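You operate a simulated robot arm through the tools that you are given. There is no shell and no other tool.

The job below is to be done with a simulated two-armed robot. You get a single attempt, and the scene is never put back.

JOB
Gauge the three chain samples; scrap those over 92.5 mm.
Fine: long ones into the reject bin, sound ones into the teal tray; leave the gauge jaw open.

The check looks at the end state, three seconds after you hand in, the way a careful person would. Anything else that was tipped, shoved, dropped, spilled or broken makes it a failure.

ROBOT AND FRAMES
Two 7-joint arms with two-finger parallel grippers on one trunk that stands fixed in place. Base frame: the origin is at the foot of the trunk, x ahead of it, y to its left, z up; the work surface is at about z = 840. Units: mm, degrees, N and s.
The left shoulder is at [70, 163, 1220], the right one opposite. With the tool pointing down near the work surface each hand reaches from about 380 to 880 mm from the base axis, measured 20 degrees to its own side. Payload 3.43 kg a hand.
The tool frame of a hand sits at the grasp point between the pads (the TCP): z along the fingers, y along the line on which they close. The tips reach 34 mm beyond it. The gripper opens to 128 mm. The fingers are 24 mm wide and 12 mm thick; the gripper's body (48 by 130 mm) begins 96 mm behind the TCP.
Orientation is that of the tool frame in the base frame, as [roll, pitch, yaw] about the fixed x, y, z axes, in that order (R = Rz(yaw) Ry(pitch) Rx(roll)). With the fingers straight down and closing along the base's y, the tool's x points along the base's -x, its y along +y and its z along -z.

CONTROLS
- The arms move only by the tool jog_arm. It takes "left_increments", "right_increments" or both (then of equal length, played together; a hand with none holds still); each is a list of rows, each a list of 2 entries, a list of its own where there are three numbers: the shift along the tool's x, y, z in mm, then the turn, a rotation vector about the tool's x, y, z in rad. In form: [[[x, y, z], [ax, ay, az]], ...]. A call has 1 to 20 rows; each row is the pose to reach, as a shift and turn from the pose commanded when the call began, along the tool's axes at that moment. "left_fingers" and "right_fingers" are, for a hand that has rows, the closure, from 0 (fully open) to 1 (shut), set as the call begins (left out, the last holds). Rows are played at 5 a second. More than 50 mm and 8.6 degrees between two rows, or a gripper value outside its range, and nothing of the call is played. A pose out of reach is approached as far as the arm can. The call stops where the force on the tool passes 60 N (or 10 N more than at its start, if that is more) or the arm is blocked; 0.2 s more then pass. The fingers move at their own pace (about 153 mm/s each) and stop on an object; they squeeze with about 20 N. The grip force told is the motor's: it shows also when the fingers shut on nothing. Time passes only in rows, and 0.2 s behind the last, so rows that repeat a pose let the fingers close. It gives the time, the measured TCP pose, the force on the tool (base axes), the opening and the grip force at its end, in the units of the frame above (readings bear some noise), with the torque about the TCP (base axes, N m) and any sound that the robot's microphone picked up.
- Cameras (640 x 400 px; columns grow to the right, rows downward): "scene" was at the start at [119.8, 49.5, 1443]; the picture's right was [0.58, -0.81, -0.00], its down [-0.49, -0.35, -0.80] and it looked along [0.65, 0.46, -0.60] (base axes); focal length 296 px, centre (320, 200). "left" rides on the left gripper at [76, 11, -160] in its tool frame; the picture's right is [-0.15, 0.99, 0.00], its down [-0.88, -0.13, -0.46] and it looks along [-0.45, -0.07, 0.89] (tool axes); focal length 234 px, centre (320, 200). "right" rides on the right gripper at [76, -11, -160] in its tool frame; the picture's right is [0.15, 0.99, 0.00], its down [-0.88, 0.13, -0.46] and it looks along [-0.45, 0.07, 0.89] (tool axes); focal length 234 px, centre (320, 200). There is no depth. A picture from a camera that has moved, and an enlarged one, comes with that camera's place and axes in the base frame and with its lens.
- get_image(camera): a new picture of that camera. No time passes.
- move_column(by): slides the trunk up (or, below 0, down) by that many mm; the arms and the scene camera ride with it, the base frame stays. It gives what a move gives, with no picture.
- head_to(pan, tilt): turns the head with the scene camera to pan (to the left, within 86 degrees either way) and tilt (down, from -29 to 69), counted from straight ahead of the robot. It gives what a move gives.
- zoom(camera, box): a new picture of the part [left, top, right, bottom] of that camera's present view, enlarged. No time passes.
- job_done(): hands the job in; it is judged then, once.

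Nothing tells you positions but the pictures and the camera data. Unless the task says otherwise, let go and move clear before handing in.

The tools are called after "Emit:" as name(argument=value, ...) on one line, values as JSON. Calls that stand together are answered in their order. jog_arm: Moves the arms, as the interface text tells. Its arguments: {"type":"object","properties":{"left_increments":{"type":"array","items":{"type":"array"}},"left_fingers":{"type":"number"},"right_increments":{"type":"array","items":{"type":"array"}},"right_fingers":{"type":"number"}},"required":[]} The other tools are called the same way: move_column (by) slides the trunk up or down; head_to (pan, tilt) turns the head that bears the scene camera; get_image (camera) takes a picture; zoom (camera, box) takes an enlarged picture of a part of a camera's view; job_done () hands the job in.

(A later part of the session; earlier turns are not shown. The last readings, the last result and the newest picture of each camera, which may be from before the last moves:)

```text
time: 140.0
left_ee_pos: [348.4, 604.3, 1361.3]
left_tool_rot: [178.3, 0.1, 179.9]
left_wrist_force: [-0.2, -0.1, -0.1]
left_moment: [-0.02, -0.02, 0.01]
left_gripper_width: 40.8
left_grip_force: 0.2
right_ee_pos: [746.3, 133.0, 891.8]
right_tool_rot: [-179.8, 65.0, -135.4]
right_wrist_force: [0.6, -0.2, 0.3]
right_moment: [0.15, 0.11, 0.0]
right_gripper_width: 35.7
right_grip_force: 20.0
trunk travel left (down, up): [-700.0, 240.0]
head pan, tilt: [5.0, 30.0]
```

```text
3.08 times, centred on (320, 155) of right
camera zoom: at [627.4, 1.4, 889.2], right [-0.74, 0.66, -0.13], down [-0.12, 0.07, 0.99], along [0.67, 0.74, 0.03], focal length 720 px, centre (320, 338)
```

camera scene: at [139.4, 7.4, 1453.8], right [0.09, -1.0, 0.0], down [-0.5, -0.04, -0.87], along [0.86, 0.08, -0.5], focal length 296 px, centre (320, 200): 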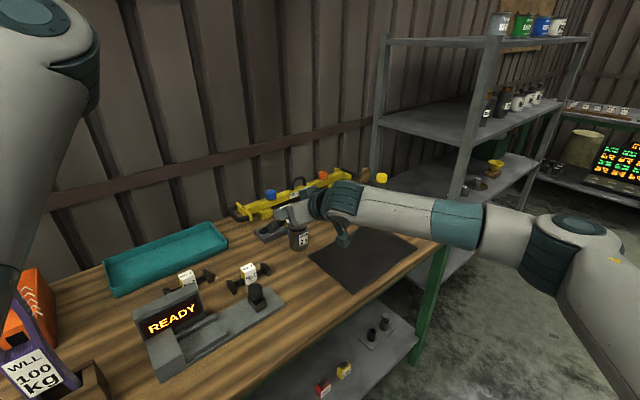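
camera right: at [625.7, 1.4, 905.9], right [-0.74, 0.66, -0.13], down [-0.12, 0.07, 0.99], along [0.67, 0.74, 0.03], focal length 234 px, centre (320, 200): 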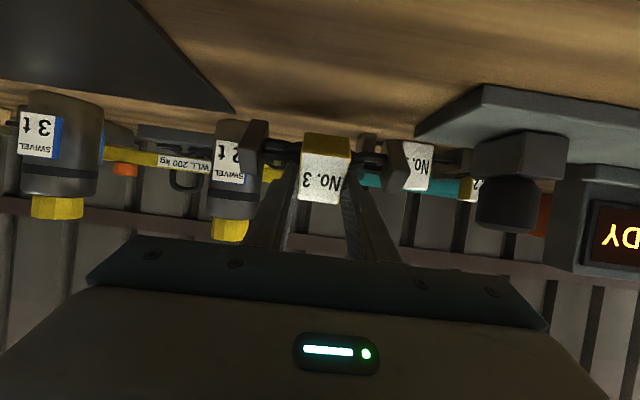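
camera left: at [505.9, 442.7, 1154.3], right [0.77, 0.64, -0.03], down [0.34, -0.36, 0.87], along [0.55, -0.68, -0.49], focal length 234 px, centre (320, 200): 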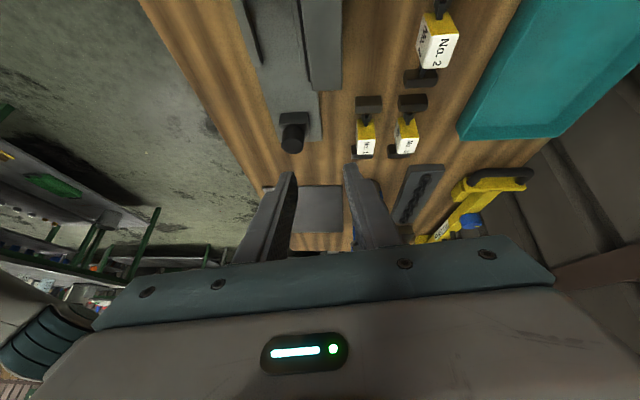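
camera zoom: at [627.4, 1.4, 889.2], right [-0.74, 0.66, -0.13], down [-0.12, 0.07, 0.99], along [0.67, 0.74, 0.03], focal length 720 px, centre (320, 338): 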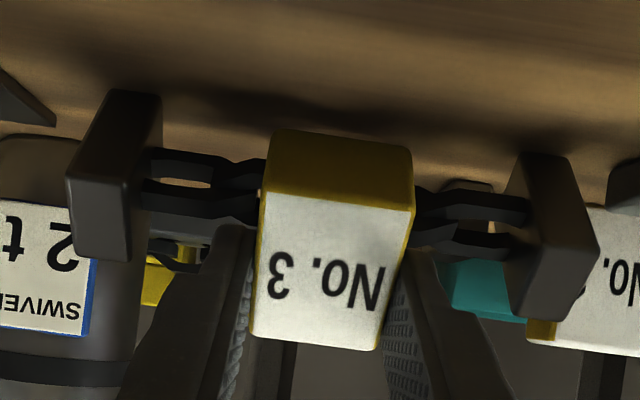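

Emit:
jog_arm(right_increments=[[[1, 0, 0.5], [0, 0, 0]], [[2, 0, 1], [0, 0, 0]], [[3, 0, 1.3], [0, 0, 0]], [[3, 0, 1.3], [0, 0, 0]]])

Emit:
zoom(camera="right", box=[220, 90, 420, 220])

```text
time: 141.0
left_ee_pos: [345.9, 601.7, 1362.7]
left_tool_rot: [178.2, 0.2, 180.0]
left_wrist_force: [0.2, 0.2, -0.9]
left_moment: [0.01, -0.04, 0.0]
left_gripper_width: 40.9
left_grip_force: 0.0
right_ee_pos: [746.3, 132.8, 891.0]
right_tool_rot: [-179.6, 65.4, -135.2]
right_wrist_force: [6.8, -4.8, 21.0]
right_moment: [0.26, -0.18, -0.1]
right_gripper_width: 35.8
right_grip_force: 19.8
trunk travel left (down, up): [-700.0, 240.0]
head pan, tilt: [5.0, 30.0]
```

```text
3.08 times, centred on (320, 155) of right
camera zoom: at [627.1, 1.4, 888.1], right [-0.73, 0.66, -0.14], down [-0.13, 0.06, 0.99], along [0.67, 0.74, 0.04], focal length 720 px, centre (320, 338)
```

zoom: 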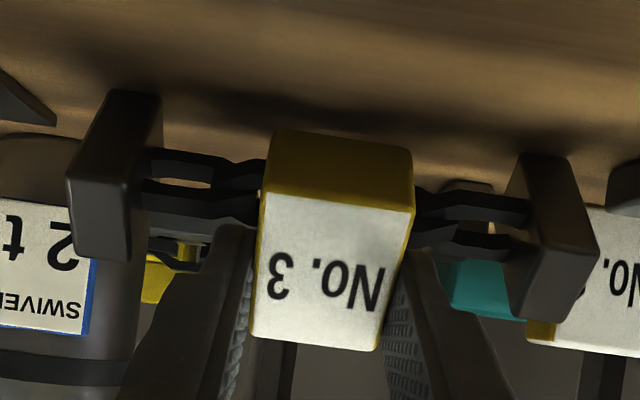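

Pressing doesn't roll it, because the contact lies too close under the grip. From this lean it should settle upright on its own, so I'll ease off until it just touches and let go.

Emit:
jog_arm(right_increments=[[[-1, 0, -0.5], [0, 0, 0]], [[-2, 0, -1], [0, 0, 0]], [[-2, 0, -1], [0, 0, 0]]])

Emit:
jog_arm(right_increments=[[[0, 0, 0], [0, 0, 0]], [[0, 0, 0], [0, 0, 0]], [[0, 0, 0], [0, 0, 0]]], right_fingers=0.6)

Emit:
zoom(camera="right", box=[220, 90, 420, 220])

Emit:
zoom(camera="scene", box=[220, 190, 380, 300])

```text
time: 141.8
left_ee_pos: [345.7, 602.4, 1362.0]
left_tool_rot: [178.3, 0.2, 179.9]
left_wrist_force: [-0.1, -0.4, -0.5]
left_moment: [-0.01, 0.02, -0.02]
left_gripper_width: 41.0
left_grip_force: 0.1
right_ee_pos: [744.9, 133.4, 890.1]
right_tool_rot: [-179.7, 65.1, -135.3]
right_wrist_force: [8.4, 0.2, 19.1]
right_moment: [0.33, -0.27, -0.1]
right_gripper_width: 35.4
right_grip_force: 20.1
trunk travel left (down, up): [-700.0, 240.0]
head pan, tilt: [5.0, 30.0]
```

```text
time: 142.6
left_ee_pos: [347.7, 603.2, 1361.3]
left_tool_rot: [178.4, 0.0, 179.8]
left_wrist_force: [0.5, 0.8, 0.5]
left_moment: [-0.01, 0.0, 0.01]
left_gripper_width: 40.9
left_grip_force: 0.1
right_ee_pos: [745.2, 132.9, 888.7]
right_tool_rot: [-179.8, 64.8, -135.5]
right_wrist_force: [0.0, -0.8, 0.1]
right_moment: [-0.03, -0.02, -0.01]
right_gripper_width: 51.1
right_grip_force: 0.1
trunk travel left (down, up): [-700.0, 240.0]
head pan, tilt: [5.0, 30.0]
```

```text
3.08 times, centred on (320, 155) of right
camera zoom: at [627.0, 1.7, 886.8], right [-0.74, 0.66, -0.13], down [-0.12, 0.07, 0.99], along [0.67, 0.75, 0.03], focal length 720 px, centre (320, 338)
```

zoom: 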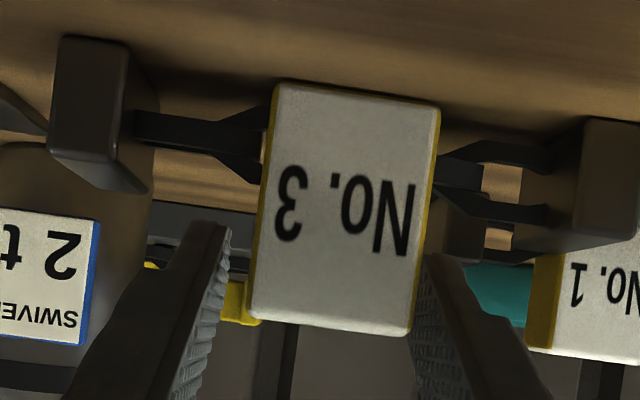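

```text
3.64 times, centred on (300, 245) of scene
camera zoom: at [139.4, 7.0, 1453.8], right [0.09, -1.0, 0.0], down [-0.5, -0.04, -0.87], along [0.86, 0.08, -0.5], focal length 1076 px, centre (393, 36)
```

zoom: 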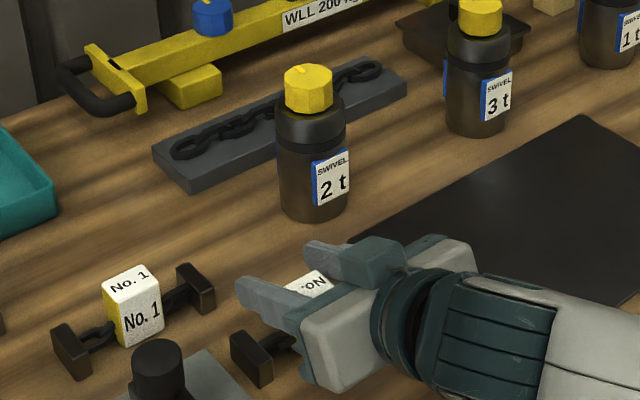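

No. 3 settled upright. I'll lift the hand clear and return to the 25° lean.

Emit:
jog_arm(right_increments=[[[-20, 0, -10], [0, 0, 0]], [[-46, 0, -21], [0, 0, 0]], [[-73, 0, -34], [0, 0, 0]], [[-100, 0, -46], [0, 0, 0]], [[-109, 0, -50], [0, 0.116, 0]], [[-109, 0, -50], [0, 0.233, 0]], [[-109, 0, -50], [0, 0.349, 0]], [[-109, 0, -50], [0, 0.465, 0]], [[-109, 0, -50], [0, 0.582, 0]], [[-109, 0, -50], [0, 0.698, 0]], [[-109, 0, -50], [0, 0.698, 0]]], right_fingers=0.578)

Emit:
zoom(camera="right", box=[210, 30, 450, 210])

Emit:
zoom(camera="scene", box=[200, 200, 360, 310])

```text
time: 145.0
left_ee_pos: [348.7, 602.8, 1360.9]
left_tool_rot: [178.1, 0.2, 180.0]
left_wrist_force: [0.1, -0.9, -0.2]
left_moment: [0.03, -0.03, 0.01]
left_gripper_width: 41.0
left_grip_force: 0.0
right_ee_pos: [746.3, 133.3, 1010.3]
right_tool_rot: [-179.8, 24.9, -135.6]
right_wrist_force: [-0.2, 0.1, -0.7]
right_moment: [-0.03, 0.02, 0.02]
right_gripper_width: 54.2
right_grip_force: 0.1
trunk travel left (down, up): [-700.0, 240.0]
head pan, tilt: [5.0, 30.0]
```

```text
2.22 times, centred on (330, 120) of right
camera zoom: at [655.6, 31.1, 1121.9], right [-0.79, 0.61, -0.06], down [0.34, 0.52, 0.78], along [0.51, 0.6, -0.62], focal length 520 px, centre (298, 378)
```

zoom: 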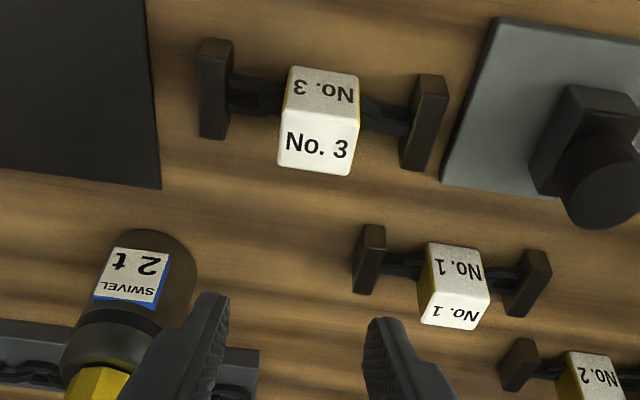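

```text
3.64 times, centred on (280, 255) of scene
camera zoom: at [139.1, 6.2, 1453.9], right [0.09, -1.0, 0.0], down [-0.5, -0.04, -0.87], along [0.86, 0.08, -0.5], focal length 1076 px, centre (466, 0)
```

zoom: 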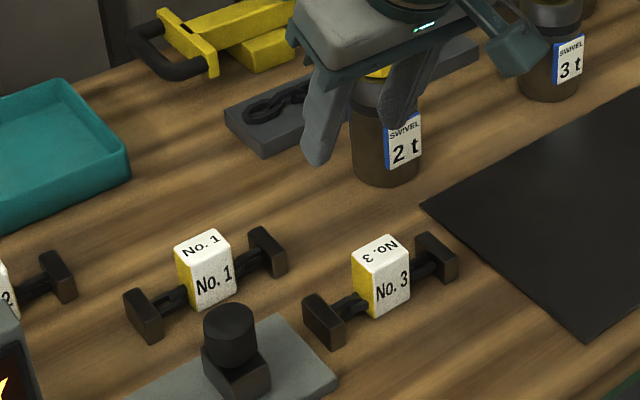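

No. 3 is upright and intact. I'll take it again with the 25° grip that held No. 1 securely.

Emit:
jog_arm(right_increments=[[[10, 1, -5], [0, 0, 0]], [[20, 2, -9], [0, 0, 0]], [[30, 2, 14], [0, 0, 0]], [[41, 2, 36], [0, 0, 0]], [[41, 2, 36], [0, 0, 0]]])

Emit:
zoom(camera="right", box=[220, 40, 420, 200])

```text
time: 146.2
left_ee_pos: [348.1, 603.5, 1360.7]
left_tool_rot: [178.3, 0.2, 179.9]
left_wrist_force: [0.0, 0.0, 0.3]
left_moment: [-0.03, -0.03, -0.01]
left_gripper_width: 41.0
left_grip_force: 0.1
right_ee_pos: [729.4, 119.5, 960.0]
right_tool_rot: [-179.7, 25.0, -135.6]
right_wrist_force: [0.0, -0.2, 0.0]
right_moment: [0.0, 0.01, 0.01]
right_gripper_width: 54.3
right_grip_force: 0.1
trunk travel left (down, up): [-700.0, 240.0]
head pan, tilt: [5.0, 30.0]
```

```text
2.50 times, centred on (320, 120) of right
camera zoom: at [638.9, 16.7, 1070.9], right [-0.79, 0.61, -0.06], down [0.34, 0.52, 0.78], along [0.52, 0.59, -0.62], focal length 585 px, centre (320, 400)
```

zoom: 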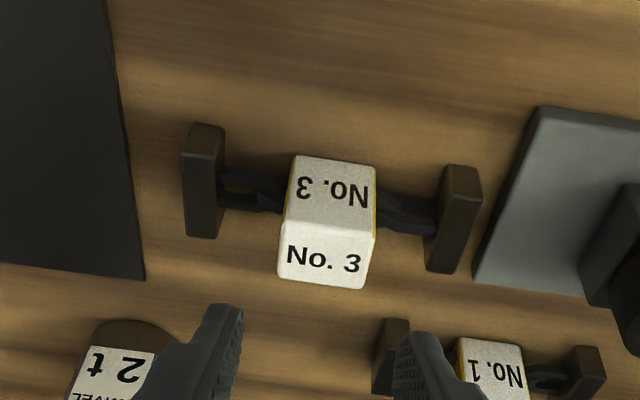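

Emit:
jog_arm(right_increments=[[[9, 0, 20], [0, 0, 0]], [[18, 0, 38], [0, 0, 0]], [[24, 0, 52], [0, 0, 0]], [[24, 0, 52], [0, 0, 0]]])

Emit:
jog_arm(right_increments=[[[0, 0, 0], [0, 0, 0]], [[0, 0, 0], [0, 0, 0]], [[0, 0, 0], [0, 0, 0]]], right_fingers=1)

Emit:
jog_arm(right_increments=[[[-4, 0, -9], [0, 0, 0]], [[-13, 0, -27], [0, 0, 0]], [[-25, 0, -54], [0, 0, 0]], [[-38, 0, -82], [0, 0, 0]], [[-48, 0, -103], [0, 0, 0]], [[-48, 0, -103], [0, 0, 0]]])

Emit:
zoom(camera="right", box=[220, 70, 420, 220])

```text
time: 147.2
left_ee_pos: [347.9, 602.9, 1361.4]
left_tool_rot: [178.4, 0.1, 179.9]
left_wrist_force: [-0.3, -0.7, 0.2]
left_moment: [0.01, 0.02, 0.01]
left_gripper_width: 41.1
left_grip_force: 0.0
right_ee_pos: [726.9, 121.9, 901.4]
right_tool_rot: [-179.9, 24.9, -135.6]
right_wrist_force: [-0.8, 0.5, -0.5]
right_moment: [-0.02, 0.0, 0.03]
right_gripper_width: 53.9
right_grip_force: 0.1
trunk travel left (down, up): [-700.0, 240.0]
head pan, tilt: [5.0, 30.0]
```

```text
time: 148.0
left_ee_pos: [347.6, 603.6, 1360.7]
left_tool_rot: [178.2, 0.2, 179.9]
left_wrist_force: [-0.6, -0.3, 0.3]
left_moment: [0.01, 0.01, -0.01]
left_gripper_width: 40.9
left_grip_force: 0.0
right_ee_pos: [726.7, 122.0, 901.4]
right_tool_rot: [-179.9, 25.0, -135.7]
right_wrist_force: [-0.1, -1.5, 1.0]
right_moment: [-0.09, 0.07, -0.05]
right_gripper_width: 35.8
right_grip_force: 20.1
trunk travel left (down, up): [-700.0, 240.0]
head pan, tilt: [5.0, 30.0]
```

```text
time: 149.4
left_ee_pos: [348.4, 603.9, 1359.8]
left_tool_rot: [178.4, 0.1, 179.9]
left_wrist_force: [0.1, -0.2, -0.4]
left_moment: [0.0, 0.02, -0.03]
left_gripper_width: 41.2
left_grip_force: 0.1
right_ee_pos: [730.5, 122.3, 1014.3]
right_tool_rot: [-179.9, 24.9, -135.6]
right_wrist_force: [0.1, 0.1, -2.8]
right_moment: [-0.06, 0.01, -0.01]
right_gripper_width: 35.6
right_grip_force: 20.0
trunk travel left (down, up): [-700.0, 240.0]
head pan, tilt: [5.0, 30.0]
```

```text
2.67 times, centred on (320, 145) of right
camera zoom: at [641.0, 19.4, 1127.1], right [-0.79, 0.61, -0.06], down [0.34, 0.52, 0.78], along [0.51, 0.6, -0.62], focal length 624 px, centre (320, 347)
```

zoom: 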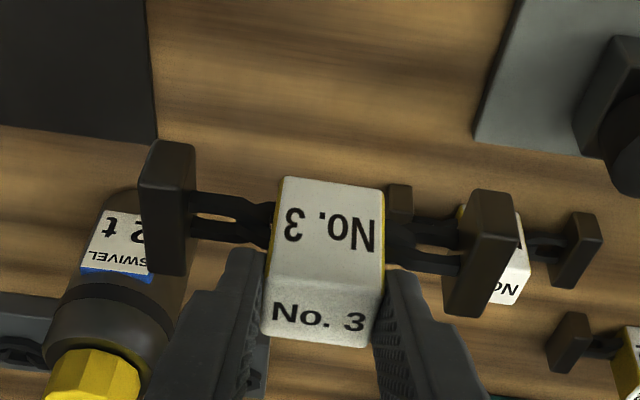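

Emit:
jog_arm(right_increments=[[[1, 18, 0], [0, 0, 0]], [[2, 36, -1], [0, 0, 0]], [[3, 53, -1], [0, 0, 0]], [[4, 71, -2], [0, 0, 0]], [[5, 89, -2], [0, 0, 0]], [[6, 106, -3], [0, 0, 0]], [[7, 124, -3], [0, 0, 0]], [[8, 142, -4], [0, 0, 0]], [[9, 160, -4], [0, 0, 0]], [[10, 177, -5], [0, 0, 0]], [[11, 195, -5], [0, 0, 0]], [[12, 213, -6], [0, 0, 0]], [[13, 231, -6], [0, 0, 0]], [[14, 248, -6], [0, 0, 0]], [[14, 248, -6], [0, 0, 0]]])

Emit:
jog_arm(right_increments=[[[10, 0, 22], [0, 0, 0]], [[20, 0, 43], [0, 0, 0]], [[29, 0, 62], [0, 0, 0]], [[32, 0, 70], [0, 0, 0]], [[32, 0, 70], [0, 0, 0]]])

Emit:
zoom(camera="right", box=[250, 90, 430, 200])

Emit:
zoom(camera="scene", box=[150, 280, 250, 360])

```text
time: 152.6
left_ee_pos: [348.2, 602.7, 1361.8]
left_tool_rot: [178.3, 0.1, 179.9]
left_wrist_force: [0.0, 0.9, 0.1]
left_moment: [0.01, 0.01, 0.0]
left_gripper_width: 40.9
left_grip_force: 0.0
right_ee_pos: [546.7, 285.9, 1016.7]
right_tool_rot: [-179.8, 24.9, -135.6]
right_wrist_force: [0.4, -0.3, -3.1]
right_moment: [-0.04, 0.02, 0.0]
right_gripper_width: 35.7
right_grip_force: 20.0
trunk travel left (down, up): [-700.0, 240.0]
head pan, tilt: [5.0, 30.0]
```

```text
time: 153.8
left_ee_pos: [348.1, 602.7, 1359.7]
left_tool_rot: [178.3, 0.0, 179.9]
left_wrist_force: [0.3, 0.8, -0.5]
left_moment: [0.0, 0.03, 0.01]
left_gripper_width: 41.0
left_grip_force: 0.0
right_ee_pos: [543.4, 285.9, 938.5]
right_tool_rot: [-179.9, 24.9, -135.7]
right_wrist_force: [0.7, 0.5, -3.4]
right_moment: [-0.01, -0.01, 0.02]
right_gripper_width: 35.7
right_grip_force: 20.5
trunk travel left (down, up): [-700.0, 240.0]
head pan, tilt: [5.0, 30.0]
```

```text
3.56 times, centred on (340, 145) of right
camera zoom: at [454.3, 183.1, 1050.5], right [-0.79, 0.61, -0.06], down [0.34, 0.52, 0.78], along [0.52, 0.59, -0.62], focal length 833 px, centre (249, 396)
```

zoom: 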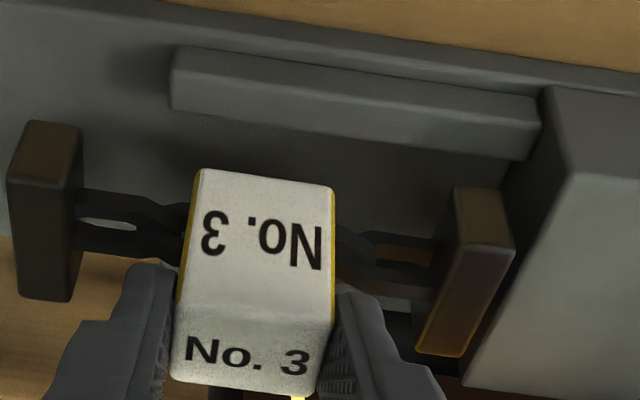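

```text
5.00 times, centred on (200, 320) of scene
camera zoom: at [139.3, 7.0, 1453.8], right [0.09, -1.0, 0.0], down [-0.5, -0.04, -0.87], along [0.86, 0.08, -0.5], focal length 1480 px, centre (920, -400)
```

zoom: 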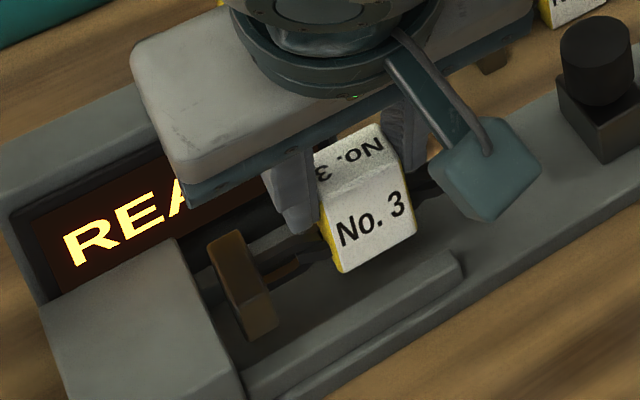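

Emit:
jog_arm(right_increments=[[[-2, 0, 1], [0, 0, 0]], [[1, 0, 7], [0, 0, 0]], [[4, 0, 13], [0, 0, 0]], [[6, 0, 18], [0, 0, 0]], [[6, 0, 18], [0, 0, 0]]])

Emit:
zoom(camera="right", box=[250, 90, 430, 200])

Emit:
zoom(camera="scene", box=[150, 280, 250, 360])

```text
time: 155.0
left_ee_pos: [347.8, 604.5, 1360.8]
left_tool_rot: [178.4, 0.1, 179.9]
left_wrist_force: [-0.1, 0.6, 0.6]
left_moment: [0.0, 0.02, 0.01]
left_gripper_width: 40.9
left_grip_force: 0.1
right_ee_pos: [547.2, 288.6, 918.2]
right_tool_rot: [-179.9, 24.9, -135.6]
right_wrist_force: [0.8, 0.3, -3.2]
right_moment: [-0.04, 0.02, -0.01]
right_gripper_width: 35.7
right_grip_force: 19.9
trunk travel left (down, up): [-700.0, 240.0]
head pan, tilt: [5.0, 30.0]
```

```text
3.56 times, centred on (340, 145) of right
camera zoom: at [457.5, 185.6, 1030.3], right [-0.79, 0.61, -0.06], down [0.34, 0.52, 0.78], along [0.51, 0.59, -0.62], focal length 833 px, centre (249, 396)
```

zoom: 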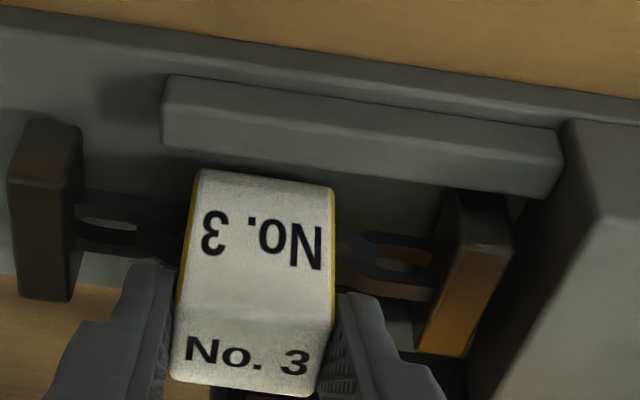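

```text
5.00 times, centred on (200, 320) of scene
camera zoom: at [139.4, 7.1, 1453.8], right [0.09, -1.0, 0.0], down [-0.5, -0.04, -0.87], along [0.86, 0.08, -0.5], focal length 1480 px, centre (920, -400)
```

zoom: 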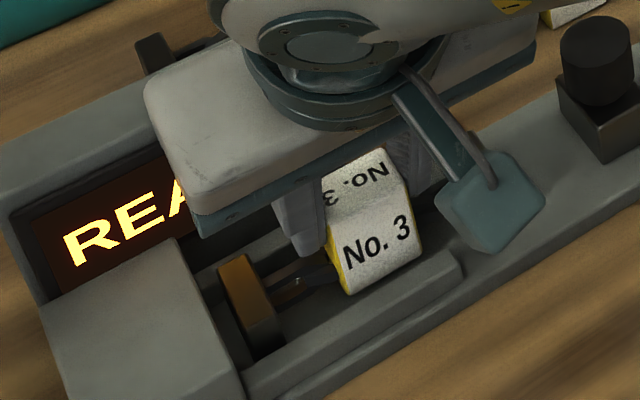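

Emit:
jog_arm(right_increments=[[[1, 0, 2], [0, 0, 0]], [[2, 0, 4], [0, 0, 0]], [[2.5, 0, 5.5], [0, 0, 0]], [[2.5, 0, 5.5], [0, 0, 0]]])

```text
time: 156.0
left_ee_pos: [347.5, 602.9, 1362.5]
left_tool_rot: [178.3, 0.1, 179.9]
left_wrist_force: [0.3, -0.4, -0.3]
left_moment: [-0.04, 0.0, 0.01]
left_gripper_width: 40.9
left_grip_force: 0.1
right_ee_pos: [547.4, 288.7, 913.2]
right_tool_rot: [-179.9, 25.0, -135.6]
right_wrist_force: [0.6, -0.5, 2.0]
right_moment: [0.05, 0.14, -0.01]
right_gripper_width: 35.8
right_grip_force: 20.2
trunk travel left (down, up): [-700.0, 240.0]
head pan, tilt: [5.0, 30.0]
```

No. 3 has touched the plate inside the channel. I'll release it, lift, and go over to the knob.

Emit:
jog_arm(right_increments=[[[0, 0, 0], [0, 0, 0]], [[0, 0, 0], [0, 0, 0]]], right_fingers=0.6)

Emit:
jog_arm(right_increments=[[[-4, 0, -9], [0, 0, 0]], [[-13, 0, -27], [0, 0, 0]], [[-25, 0, -54], [0, 0, 0]], [[-38, 0, -82], [0, 0, 0]], [[-38, -25, -82], [0, 0, 0]], [[-38, -50, -82], [0, 0, 0]], [[-38, -75, -82], [0, 0, 0]], [[-38, -100, -82], [0, 0, 0]], [[-38, -122, -82], [0, 0, 0]], [[-38, -122, -82], [0, 0, 0]]])

Emit:
zoom(camera="right", box=[230, 60, 430, 220])

Emit:
zoom(camera="scene", box=[130, 250, 290, 380])

```text
time: 156.6
left_ee_pos: [347.5, 602.8, 1361.1]
left_tool_rot: [178.3, 0.1, 179.9]
left_wrist_force: [-0.2, 0.6, -0.9]
left_moment: [0.0, 0.02, -0.02]
left_gripper_width: 41.0
left_grip_force: 0.1
right_ee_pos: [545.6, 288.5, 912.8]
right_tool_rot: [-179.9, 25.0, -135.6]
right_wrist_force: [-0.8, 0.3, -0.9]
right_moment: [0.0, -0.02, -0.04]
right_gripper_width: 51.1
right_grip_force: 0.0
trunk travel left (down, up): [-700.0, 240.0]
head pan, tilt: [5.0, 30.0]
```

```text
time: 158.8
left_ee_pos: [347.3, 603.7, 1361.4]
left_tool_rot: [178.3, 0.2, 179.9]
left_wrist_force: [0.0, 0.0, 0.0]
left_moment: [0.0, 0.0, -0.02]
left_gripper_width: 40.9
left_grip_force: 0.0
right_ee_pos: [631.4, 202.8, 1003.8]
right_tool_rot: [-179.8, 24.9, -135.6]
right_wrist_force: [0.6, 0.5, 0.5]
right_moment: [-0.01, 0.01, 0.02]
right_gripper_width: 51.1
right_grip_force: 0.0
trunk travel left (down, up): [-700.0, 240.0]
head pan, tilt: [5.0, 30.0]
```

```text
2.50 times, centred on (330, 140) of right
camera zoom: at [541.4, 100.0, 1114.9], right [-0.79, 0.61, -0.06], down [0.34, 0.52, 0.78], along [0.52, 0.59, -0.62], focal length 585 px, centre (295, 350)
```

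zoom: 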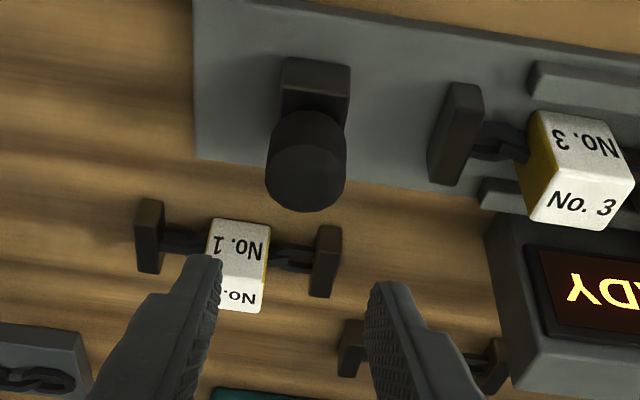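

```text
3.08 times, centred on (210, 315) of scene
camera zoom: at [138.8, 7.5, 1453.9], right [0.09, -1.0, 0.0], down [-0.5, -0.04, -0.87], along [0.86, 0.08, -0.5], focal length 911 px, centre (658, -154)
```

zoom: 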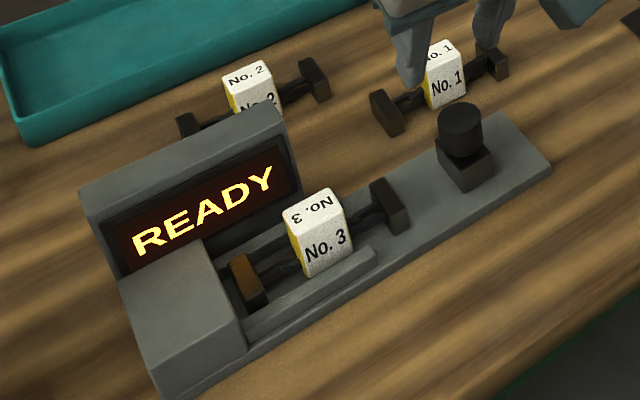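

Emit:
jog_arm(right_increments=[[[12, 0, 26], [0, 0, 0]], [[24, 0, 51], [0, 0, 0]], [[33, 0, 69], [0, 0, 0]], [[38, 0, 77], [0, 0, 0]], [[38, 0, 77], [0, 0, 0]]], right_fingers=0.53)

Emit:
jog_arm(right_increments=[[[0, 0, 0], [0, 0, 0]], [[0, 0, 0], [0, 0, 0]], [[0, 0, 0], [0, 0, 0]]], right_fingers=1)

Emit:
jog_arm(right_increments=[[[0, 6, 0], [0, 0, 0]], [[0, 12, 0], [0, 0, 0]], [[0, 18, 0], [0, 0, 0]], [[0, 24, 0], [0, 0, 0]], [[0, 30, 0], [0, 0, 0]], [[0, 36, 0], [0, 0, 0]], [[0, 42, 0], [0, 0, 0]], [[0, 45, 0], [0, 0, 0]], [[0, 48, 0], [0, 0, 0]], [[0, 48, 0], [0, 0, 0]]])

Emit:
zoom(camera="scene", box=[130, 250, 290, 380])

```text
time: 160.0
left_ee_pos: [348.2, 603.7, 1361.1]
left_tool_rot: [178.3, 0.1, 179.9]
left_wrist_force: [0.2, 0.3, 0.3]
left_moment: [0.02, 0.0, 0.0]
left_gripper_width: 41.1
left_grip_force: 0.1
right_ee_pos: [629.7, 200.9, 919.2]
right_tool_rot: [-179.8, 25.0, -135.6]
right_wrist_force: [-0.3, -0.9, 0.3]
right_moment: [-0.02, 0.0, -0.02]
right_gripper_width: 60.1
right_grip_force: 0.0
trunk travel left (down, up): [-700.0, 240.0]
head pan, tilt: [5.0, 30.0]
```

```text
time: 160.8
left_ee_pos: [347.4, 604.0, 1361.0]
left_tool_rot: [178.3, 0.1, 179.9]
left_wrist_force: [-0.3, 0.2, -0.3]
left_moment: [-0.01, -0.02, -0.02]
left_gripper_width: 41.0
left_grip_force: 0.1
right_ee_pos: [629.4, 199.3, 920.1]
right_tool_rot: [-179.9, 24.9, -135.6]
right_wrist_force: [-1.1, 1.5, -1.2]
right_moment: [0.53, 0.58, 0.09]
right_gripper_width: 33.5
right_grip_force: 45.3
trunk travel left (down, up): [-700.0, 240.0]
head pan, tilt: [5.0, 30.0]
```

```text
time: 163.0
left_ee_pos: [348.2, 602.4, 1360.9]
left_tool_rot: [178.1, 0.0, 179.9]
left_wrist_force: [0.5, 0.1, 0.0]
left_moment: [0.02, 0.02, 0.03]
left_gripper_width: 41.0
left_grip_force: 0.0
right_ee_pos: [596.2, 233.9, 918.3]
right_tool_rot: [-179.8, 25.2, -135.7]
right_wrist_force: [2.6, -0.8, 5.3]
right_moment: [0.38, 0.5, -0.02]
right_gripper_width: 33.5
right_grip_force: 45.0
trunk travel left (down, up): [-700.0, 240.0]
head pan, tilt: [5.0, 30.0]
```

```text
3.08 times, centred on (210, 315) of scene
camera zoom: at [139.1, 6.7, 1453.9], right [0.09, -1.0, 0.0], down [-0.5, -0.04, -0.87], along [0.86, 0.08, -0.5], focal length 911 px, centre (658, -154)
```

zoom: 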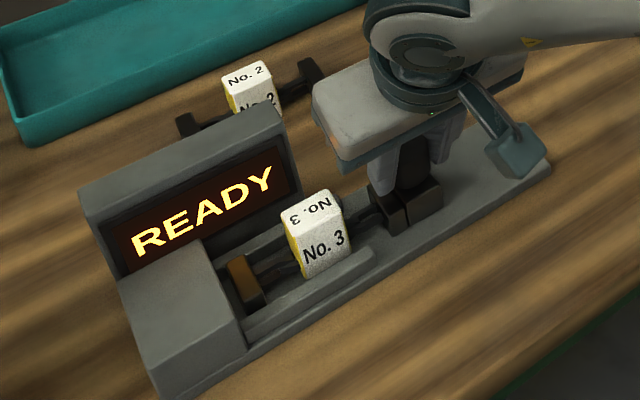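

Emit:
jog_arm(right_increments=[[[0, 3, 0], [0, 0, 0]], [[0, 6, 0], [0, 0, 0]], [[0, 9, 0], [0, 0, 0]], [[0, 12, 0], [0, 0, 0]], [[0, 14, 0], [0, 0, 0]], [[0, 14, 0], [0, 0, 0]]])

Emit:
zoom(camera="scene", box=[130, 250, 290, 380])

Emit:
zoom(camera="scene", box=[145, 285, 210, 345])

```text
time: 164.4
left_ee_pos: [349.8, 598.8, 1363.7]
left_tool_rot: [178.0, 0.1, 179.9]
left_wrist_force: [0.4, 0.3, -0.3]
left_moment: [0.02, 0.0, -0.01]
left_gripper_width: 40.9
left_grip_force: 0.1
right_ee_pos: [591.5, 238.6, 920.4]
right_tool_rot: [-179.7, 25.1, -135.9]
right_wrist_force: [26.3, -26.9, 24.8]
right_moment: [-0.85, -0.7, -0.87]
right_gripper_width: 33.6
right_grip_force: 44.9
trunk travel left (down, up): [-700.0, 240.0]
head pan, tilt: [5.0, 30.0]
```

```text
3.08 times, centred on (210, 315) of scene
camera zoom: at [140.4, 1.1, 1454.0], right [0.09, -1.0, 0.0], down [-0.5, -0.04, -0.87], along [0.86, 0.08, -0.5], focal length 911 px, centre (658, -154)
```

zoom: 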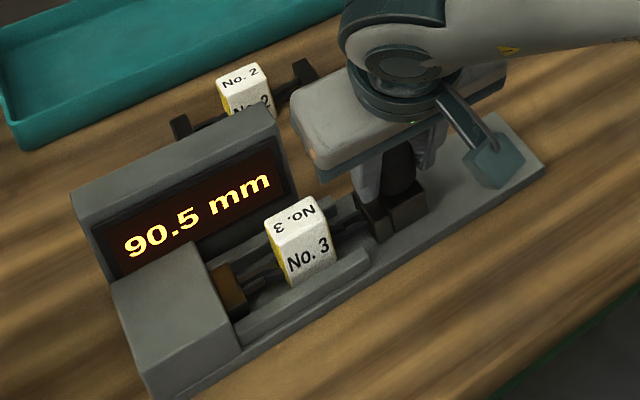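

```text
6.67 times, centred on (178, 315) of scene
camera zoom: at [140.4, 1.1, 1454.0], right [0.09, -1.0, 0.0], down [-0.5, -0.04, -0.87], along [0.86, 0.08, -0.5], focal length 1974 px, centre (1270, -567)
```

zoom: 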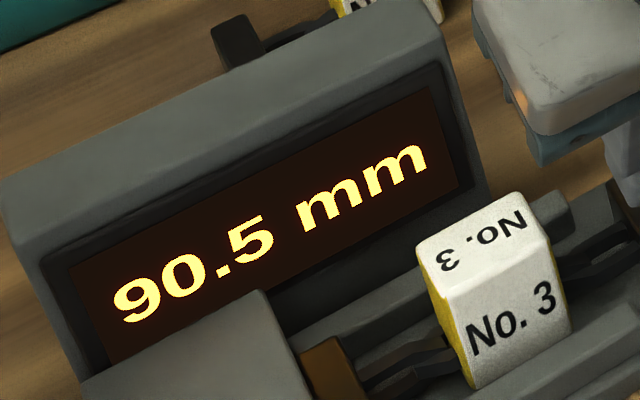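

No. 3 reads 90.5 mm, so it's sound and goes in the tray. I'll open the jaw and release the knob.

Emit:
jog_arm(right_increments=[[[0, -8, 0], [0, 0, 0]], [[0, -16, 0], [0, 0, 0]], [[0, -24, 0], [0, 0, 0]], [[0, -32, 0], [0, 0, 0]], [[0, -40, 0], [0, 0, 0]], [[0, -48, 0], [0, 0, 0]], [[0, -56, 0], [0, 0, 0]], [[0, -62, 0], [0, 0, 0]], [[0, -62, 0], [0, 0, 0]]])

Emit:
jog_arm(right_increments=[[[0, 0, 0], [0, 0, 0]], [[0, 0, 0], [0, 0, 0]]], right_fingers=0.53)

Emit:
jog_arm(right_increments=[[[-13, 0, -27], [0, 0, 0]], [[-25, 0, -54], [0, 0, 0]], [[-38, 0, -82], [0, 0, 0]], [[-38, 0, -82], [0, 0, 0]]])

Emit:
get_image(camera="scene")

Emit:
get_image(camera="right")

```text
time: 166.4
left_ee_pos: [347.1, 602.9, 1362.1]
left_tool_rot: [178.3, 0.2, 179.9]
left_wrist_force: [-0.7, -0.6, 0.5]
left_moment: [0.01, 0.02, -0.01]
left_gripper_width: 40.9
left_grip_force: 0.0
right_ee_pos: [629.9, 200.0, 919.7]
right_tool_rot: [-179.7, 25.0, -135.5]
right_wrist_force: [7.0, 8.5, 15.6]
right_moment: [0.58, 0.64, 0.08]
right_gripper_width: 33.9
right_grip_force: 44.9
trunk travel left (down, up): [-700.0, 240.0]
head pan, tilt: [5.0, 30.0]
```

```text
time: 167.0
left_ee_pos: [347.5, 602.9, 1360.9]
left_tool_rot: [178.3, 0.3, 179.9]
left_wrist_force: [-0.6, -0.2, -0.6]
left_moment: [0.0, -0.01, 0.0]
left_gripper_width: 40.9
left_grip_force: 0.1
right_ee_pos: [629.3, 198.8, 917.7]
right_tool_rot: [-179.8, 24.9, -135.5]
right_wrist_force: [-0.3, -0.3, 0.4]
right_moment: [0.02, 0.0, -0.02]
right_gripper_width: 60.2
right_grip_force: 0.0
trunk travel left (down, up): [-700.0, 240.0]
head pan, tilt: [5.0, 30.0]
```

```text
time: 168.0
left_ee_pos: [347.6, 604.0, 1361.4]
left_tool_rot: [178.3, 0.0, 179.9]
left_wrist_force: [0.3, -0.1, 1.1]
left_moment: [-0.01, 0.0, 0.04]
left_gripper_width: 40.9
left_grip_force: 0.0
right_ee_pos: [628.9, 202.1, 1007.9]
right_tool_rot: [-179.8, 24.9, -135.6]
right_wrist_force: [-0.3, 0.3, 0.4]
right_moment: [0.03, 0.02, 0.03]
right_gripper_width: 60.2
right_grip_force: 0.1
trunk travel left (down, up): [-700.0, 240.0]
head pan, tilt: [5.0, 30.0]
```

```text
taken
camera scene: at [139.3, 7.1, 1453.8], right [0.09, -1.0, 0.0], down [-0.5, -0.04, -0.87], along [0.86, 0.08, -0.5], focal length 296 px, centre (320, 200)
```

scene: 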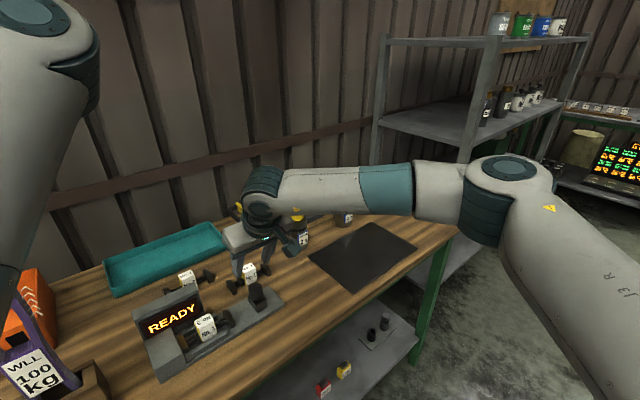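

```text
taken
camera right: at [539.5, 98.8, 1120.4], right [-0.79, 0.61, -0.06], down [0.34, 0.52, 0.78], along [0.51, 0.6, -0.62], focal length 234 px, centre (320, 200)
```

right: 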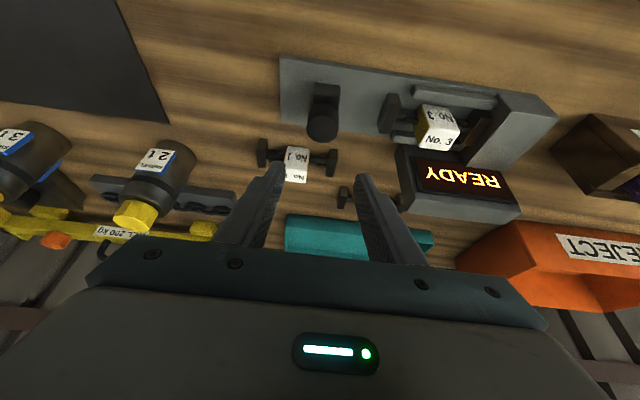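

The jaw is open. I'll go over No. 1 next and move it to the hand-off spot.

Emit:
jog_arm(right_increments=[[[-18, -6, 10], [0, 0, 0]], [[-37, -12, 21], [0, 0, 0]], [[-55, -18, 31], [0, 0, 0]], [[-73, -24, 41], [0, 0, 0]], [[-91, -30, 51], [0, 0, 0]], [[-91, -30, 51], [0, 0, 0]]], right_fingers=0.578)

Emit:
zoom(camera="right", box=[220, 40, 420, 200])

```text
time: 169.4
left_ee_pos: [348.7, 603.0, 1360.8]
left_tool_rot: [178.2, 0.1, 180.0]
left_wrist_force: [-0.1, 0.3, 0.3]
left_moment: [0.0, -0.02, 0.01]
left_gripper_width: 40.9
left_grip_force: 0.0
right_ee_pos: [722.4, 253.7, 1001.5]
right_tool_rot: [-179.9, 25.0, -135.6]
right_wrist_force: [-0.1, 0.3, 0.6]
right_moment: [0.0, 0.03, 0.03]
right_gripper_width: 53.8
right_grip_force: 0.1
trunk travel left (down, up): [-700.0, 240.0]
head pan, tilt: [5.0, 30.0]
```

```text
2.50 times, centred on (320, 120) of right
camera zoom: at [633.1, 149.1, 1113.5], right [-0.79, 0.61, -0.06], down [0.34, 0.52, 0.78], along [0.51, 0.6, -0.62], focal length 585 px, centre (320, 400)
```

zoom: 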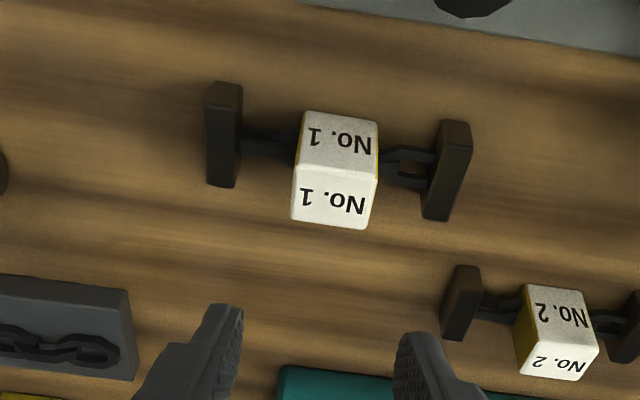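

Emit:
jog_arm(right_increments=[[[12, 0, 26], [0, 0, 0]], [[24, -1, 52], [0, 0, 0]], [[34, -1, 74], [0, 0, 0]], [[42, -1, 90], [0, 0, 0]], [[42, -1, 90], [0, 0, 0]]])

Emit:
jog_arm(right_increments=[[[0, 0, 0], [0, 0, 0]], [[0, 0, 0], [0, 0, 0]], [[0, 0, 0], [0, 0, 0]]], right_fingers=1)

Emit:
jog_arm(right_increments=[[[-6, 0, -13], [0, 0, 0]], [[-15, 0, -32], [0, 0, 0]], [[-15, 0, -32], [0, 0, 0]]])

Emit:
zoom(camera="scene", box=[180, 200, 320, 310])

```text
time: 170.6
left_ee_pos: [346.4, 601.9, 1361.4]
left_tool_rot: [178.3, 0.1, 179.9]
left_wrist_force: [-0.7, 0.6, -0.6]
left_moment: [0.01, 0.0, -0.01]
left_gripper_width: 41.1
left_grip_force: 0.0
right_ee_pos: [726.3, 249.2, 903.0]
right_tool_rot: [-180.0, 25.0, -135.6]
right_wrist_force: [-0.4, 0.0, 0.4]
right_moment: [-0.01, 0.03, -0.02]
right_gripper_width: 54.1
right_grip_force: 0.0
trunk travel left (down, up): [-700.0, 240.0]
head pan, tilt: [5.0, 30.0]
```

```text
time: 171.4
left_ee_pos: [346.8, 603.4, 1361.3]
left_tool_rot: [178.2, 0.3, 179.9]
left_wrist_force: [-0.2, -0.8, -1.3]
left_moment: [0.0, 0.0, 0.03]
left_gripper_width: 41.1
left_grip_force: 0.1
right_ee_pos: [725.7, 250.0, 904.4]
right_tool_rot: [-179.9, 25.0, -135.6]
right_wrist_force: [-1.0, 1.9, 0.9]
right_moment: [0.29, 0.11, 0.06]
right_gripper_width: 35.7
right_grip_force: 19.7
trunk travel left (down, up): [-700.0, 240.0]
head pan, tilt: [5.0, 30.0]
```

```text
time: 172.2
left_ee_pos: [349.4, 603.5, 1361.6]
left_tool_rot: [178.3, 0.1, 179.9]
left_wrist_force: [0.1, 0.1, 0.2]
left_moment: [0.01, 0.01, 0.05]
left_gripper_width: 41.1
left_grip_force: 0.0
right_ee_pos: [726.3, 250.2, 934.8]
right_tool_rot: [-179.9, 24.9, -135.6]
right_wrist_force: [0.0, -0.2, -3.4]
right_moment: [0.0, 0.01, -0.02]
right_gripper_width: 36.0
right_grip_force: 20.2
trunk travel left (down, up): [-700.0, 240.0]
head pan, tilt: [5.0, 30.0]
```

```text
3.64 times, centred on (250, 255) of scene
camera zoom: at [140.0, 7.2, 1453.7], right [0.09, -1.0, 0.0], down [-0.5, -0.04, -0.87], along [0.86, 0.08, -0.5], focal length 1076 px, centre (574, 0)
```

zoom: 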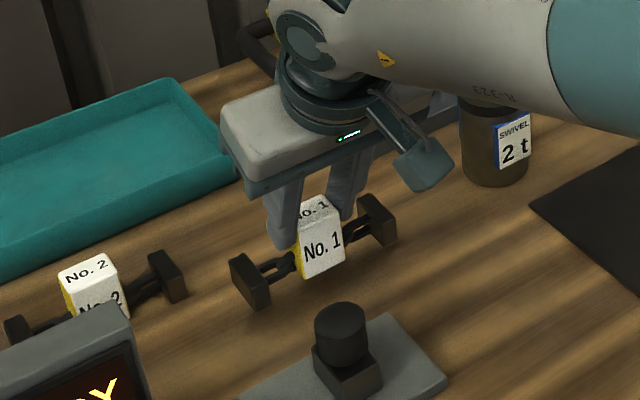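

Emit:
jog_arm(right_increments=[[[-11, -3, 5], [0, 0, 0]], [[-21, -5, 10], [0, 0, 0]], [[-32, -8, 15], [0, 0, 0]], [[-32, -8, 15], [0, 0, 0]], [[-26, -8, 29], [0, 0, 0]], [[-20, -8, 41], [0, 0, 0]], [[-20, -8, 41], [0, 0, 0]]])

Emit:
jog_arm(right_increments=[[[0.4, 0, 1], [0, 0, 0]], [[0.8, 0, 2], [0, 0, 0]], [[0.8, 0, 2], [0, 0, 0]]])

Emit:
zoom(camera="scene", box=[180, 200, 320, 310])

```text
time: 173.8
left_ee_pos: [347.1, 604.4, 1361.0]
left_tool_rot: [178.3, 0.1, 179.9]
left_wrist_force: [0.5, 0.4, -0.3]
left_moment: [0.02, -0.02, 0.0]
left_gripper_width: 40.9
left_grip_force: 0.0
right_ee_pos: [755.9, 267.8, 910.5]
right_tool_rot: [-179.9, 25.1, -135.6]
right_wrist_force: [-0.7, 0.2, -2.7]
right_moment: [0.0, 0.05, -0.01]
right_gripper_width: 35.8
right_grip_force: 20.2
right hand out of reach, approached as far as the arm can: row 5, 6, 7
trunk travel left (down, up): [-700.0, 240.0]
head pan, tilt: [5.0, 30.0]
```

```text
time: 174.6
left_ee_pos: [348.8, 603.1, 1360.7]
left_tool_rot: [178.3, 0.1, 179.9]
left_wrist_force: [1.3, 0.2, 0.3]
left_moment: [-0.01, -0.01, 0.0]
left_gripper_width: 41.0
left_grip_force: 0.1
right_ee_pos: [755.4, 267.3, 906.4]
right_tool_rot: [-179.9, 25.0, -135.6]
right_wrist_force: [0.1, -0.3, -3.6]
right_moment: [-0.04, 0.0, 0.03]
right_gripper_width: 35.7
right_grip_force: 20.2
trunk travel left (down, up): [-700.0, 240.0]
head pan, tilt: [5.0, 30.0]
```

```text
3.64 times, centred on (250, 255) of scene
camera zoom: at [139.6, 7.2, 1453.8], right [0.09, -1.0, 0.0], down [-0.5, -0.04, -0.87], along [0.86, 0.08, -0.5], focal length 1076 px, centre (574, 0)
```

zoom: 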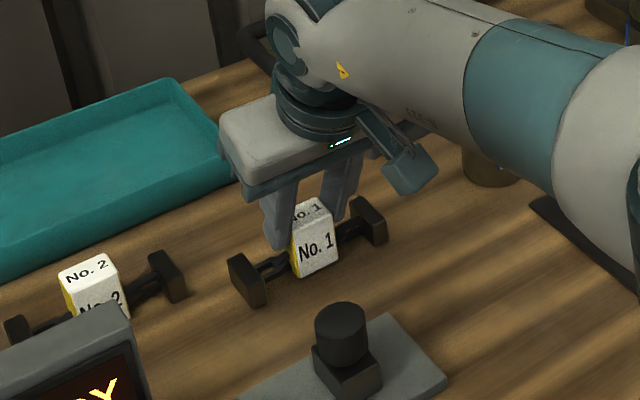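

Emit:
jog_arm(right_increments=[[[0.4, 0, 1], [0, 0, 0]], [[0.8, 0, 2], [0, 0, 0]], [[1.3, 0, 3], [0, 0, 0]], [[1.3, 0, 3], [0, 0, 0]]])

```text
time: 175.6
left_ee_pos: [347.7, 603.8, 1361.2]
left_tool_rot: [178.3, 0.1, 179.9]
left_wrist_force: [0.0, 0.8, 0.3]
left_moment: [0.02, 0.0, 0.01]
left_gripper_width: 41.0
left_grip_force: 0.1
right_ee_pos: [754.8, 267.5, 902.7]
right_tool_rot: [-179.9, 25.0, -135.6]
right_wrist_force: [-1.0, -0.6, -1.9]
right_moment: [0.07, 0.06, 0.03]
right_gripper_width: 35.8
right_grip_force: 19.9
trunk travel left (down, up): [-700.0, 240.0]
head pan, tilt: [5.0, 30.0]
```

Emit:
jog_arm(right_increments=[[[0, 0, 0], [0, 0, 0]], [[0, 0, 0], [0, 0, 0]]], right_fingers=0.578)

Emit:
jog_arm(right_increments=[[[-10, 0, -23], [0, 0, 0]], [[-21, 0, -45], [0, 0, 0]], [[-32, 0, -68], [0, 0, 0]], [[-42, 0, -91], [0, 0, 0]], [[-19, -13, -115], [0, 0, 0]], [[3, -26, -140], [0, 0, 0]], [[26, -38, -164], [0, 0, 0]], [[48, -51, -188], [0, 0, 0]], [[71, -64, -212], [0, 0, 0]], [[93, -77, -236], [0, 0, 0]], [[116, -90, -261], [0, 0, 0]], [[138, -103, -285], [0, 0, 0]], [[161, -115, -309], [0, 0, 0]], [[183, -128, -333], [0, 0, 0]], [[206, -141, -358], [0, 0, 0]], [[228, -154, -382], [0, 0, 0]], [[228, -154, -382], [0, 0, 0]]])

Emit:
get_image(camera="scene")

Emit:
get_image(camera="right")

```text
time: 176.2
left_ee_pos: [347.0, 601.5, 1361.6]
left_tool_rot: [178.3, 0.2, 179.8]
left_wrist_force: [-0.3, -0.3, 0.7]
left_moment: [-0.02, 0.02, 0.02]
left_gripper_width: 40.9
left_grip_force: 0.1
right_ee_pos: [754.0, 267.5, 903.4]
right_tool_rot: [-179.8, 25.0, -135.6]
right_wrist_force: [0.1, 1.1, -0.8]
right_moment: [0.03, -0.02, -0.01]
right_gripper_width: 54.0
right_grip_force: 0.0
trunk travel left (down, up): [-700.0, 240.0]
head pan, tilt: [5.0, 30.0]
```

```text
time: 179.8
left_ee_pos: [347.5, 603.4, 1359.3]
left_tool_rot: [178.2, 0.1, 180.0]
left_wrist_force: [0.0, 1.0, -0.3]
left_moment: [-0.01, 0.0, 0.01]
left_gripper_width: 41.2
left_grip_force: 0.0
right_ee_pos: [599.6, -95.1, 1152.5]
right_tool_rot: [-179.8, 24.9, -135.5]
right_wrist_force: [0.1, 0.2, 0.7]
right_moment: [0.02, 0.02, 0.02]
right_gripper_width: 54.0
right_grip_force: 0.1
trunk travel left (down, up): [-700.0, 240.0]
head pan, tilt: [5.0, 30.0]
```

```text
taken
camera scene: at [139.5, 7.8, 1453.8], right [0.09, -1.0, 0.0], down [-0.5, -0.04, -0.87], along [0.86, 0.08, -0.5], focal length 296 px, centre (320, 200)
```

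scene: 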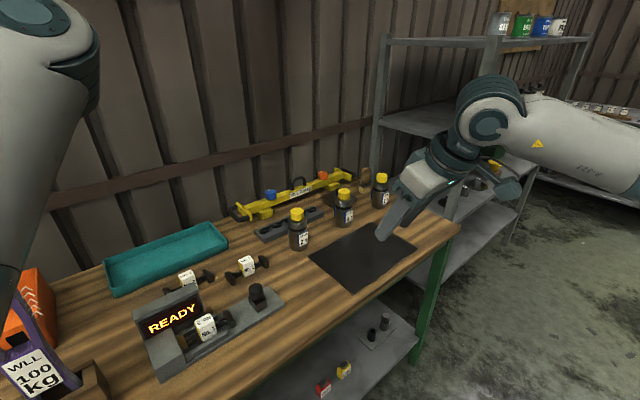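

```text
taken
camera right: at [510.1, -197.8, 1265.5], right [-0.79, 0.61, -0.06], down [0.34, 0.52, 0.78], along [0.51, 0.59, -0.62], focal length 234 px, centre (320, 200)
```

right: 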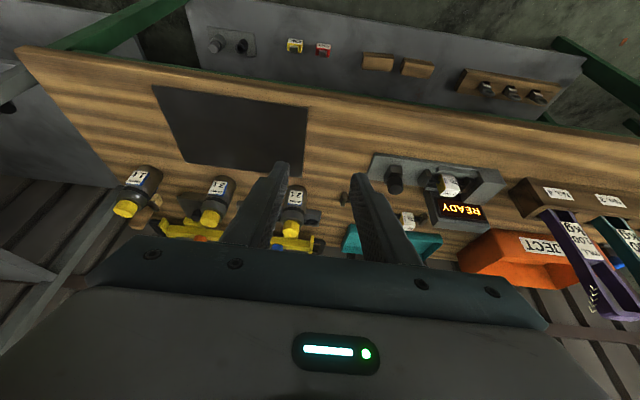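

The right arm is parked. I'll bring the left hand back over the bench, the way it left, to collect No. 1.

Emit:
jog_arm(left_increments=[[[-30, -17, 0], [0.004, 0, 0.1]], [[-61, -33, 0], [0.008, 0, 0.2]], [[-91, -50, 0], [0.012, 0, 0.3]], [[-121, -67, 10], [0.015, 0, 0.4]], [[-152, -83, 25], [0.019, 0, 0.5]], [[-182, -100, 40], [0.023, 0, 0.6]], [[-212, -116, 55], [0.027, 0, 0.7]], [[-242, -133, 70], [0.03, 0, 0.794]], [[-242, -133, 70], [0.03, 0, 0.794]]], left_fingers=0.6)

Emit:
get_image(camera="scene")

Emit:
get_image(camera="left")

```text
time: 181.8
left_ee_pos: [585.5, 468.6, 1289.8]
left_tool_rot: [-179.8, -0.5, 134.4]
left_wrist_force: [-0.9, -0.4, 0.5]
left_moment: [0.01, 0.01, -0.03]
left_gripper_width: 51.3
left_grip_force: 0.1
right_ee_pos: [599.2, -95.2, 1153.6]
right_tool_rot: [-179.7, 24.9, -135.7]
right_wrist_force: [-0.2, 0.9, -0.1]
right_moment: [-0.06, -0.03, 0.01]
right_gripper_width: 54.1
right_grip_force: 0.0
trunk travel left (down, up): [-700.0, 240.0]
head pan, tilt: [5.0, 30.0]
```

```text
taken
camera scene: at [138.2, 7.0, 1454.0], right [0.09, -1.0, 0.0], down [-0.5, -0.04, -0.87], along [0.86, 0.08, -0.5], focal length 296 px, centre (320, 200)
```

scene: 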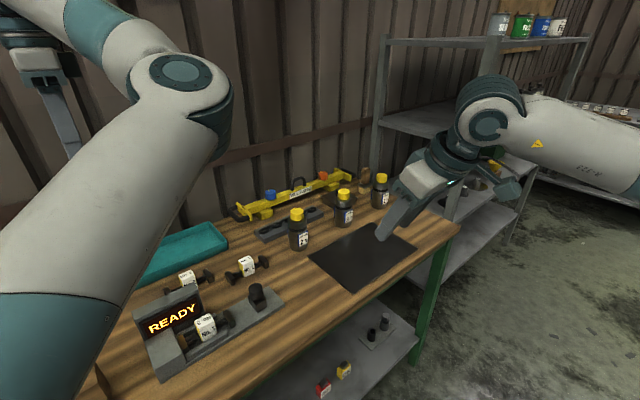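

```text
taken
camera left: at [541.6, 529.7, 1450.5], right [0.81, 0.59, 0.0], down [0.53, -0.72, 0.45], along [0.26, -0.37, -0.89], focal length 234 px, centre (320, 200)
```

left: 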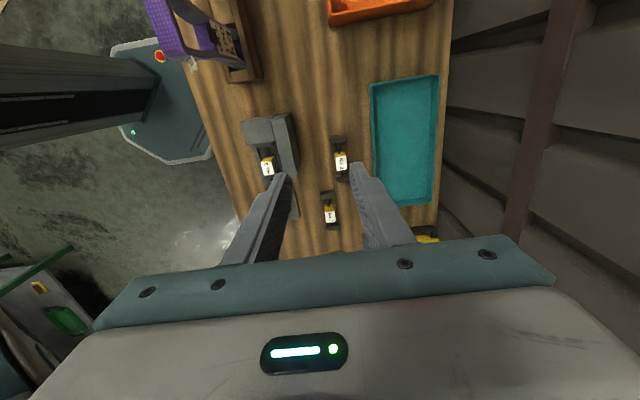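

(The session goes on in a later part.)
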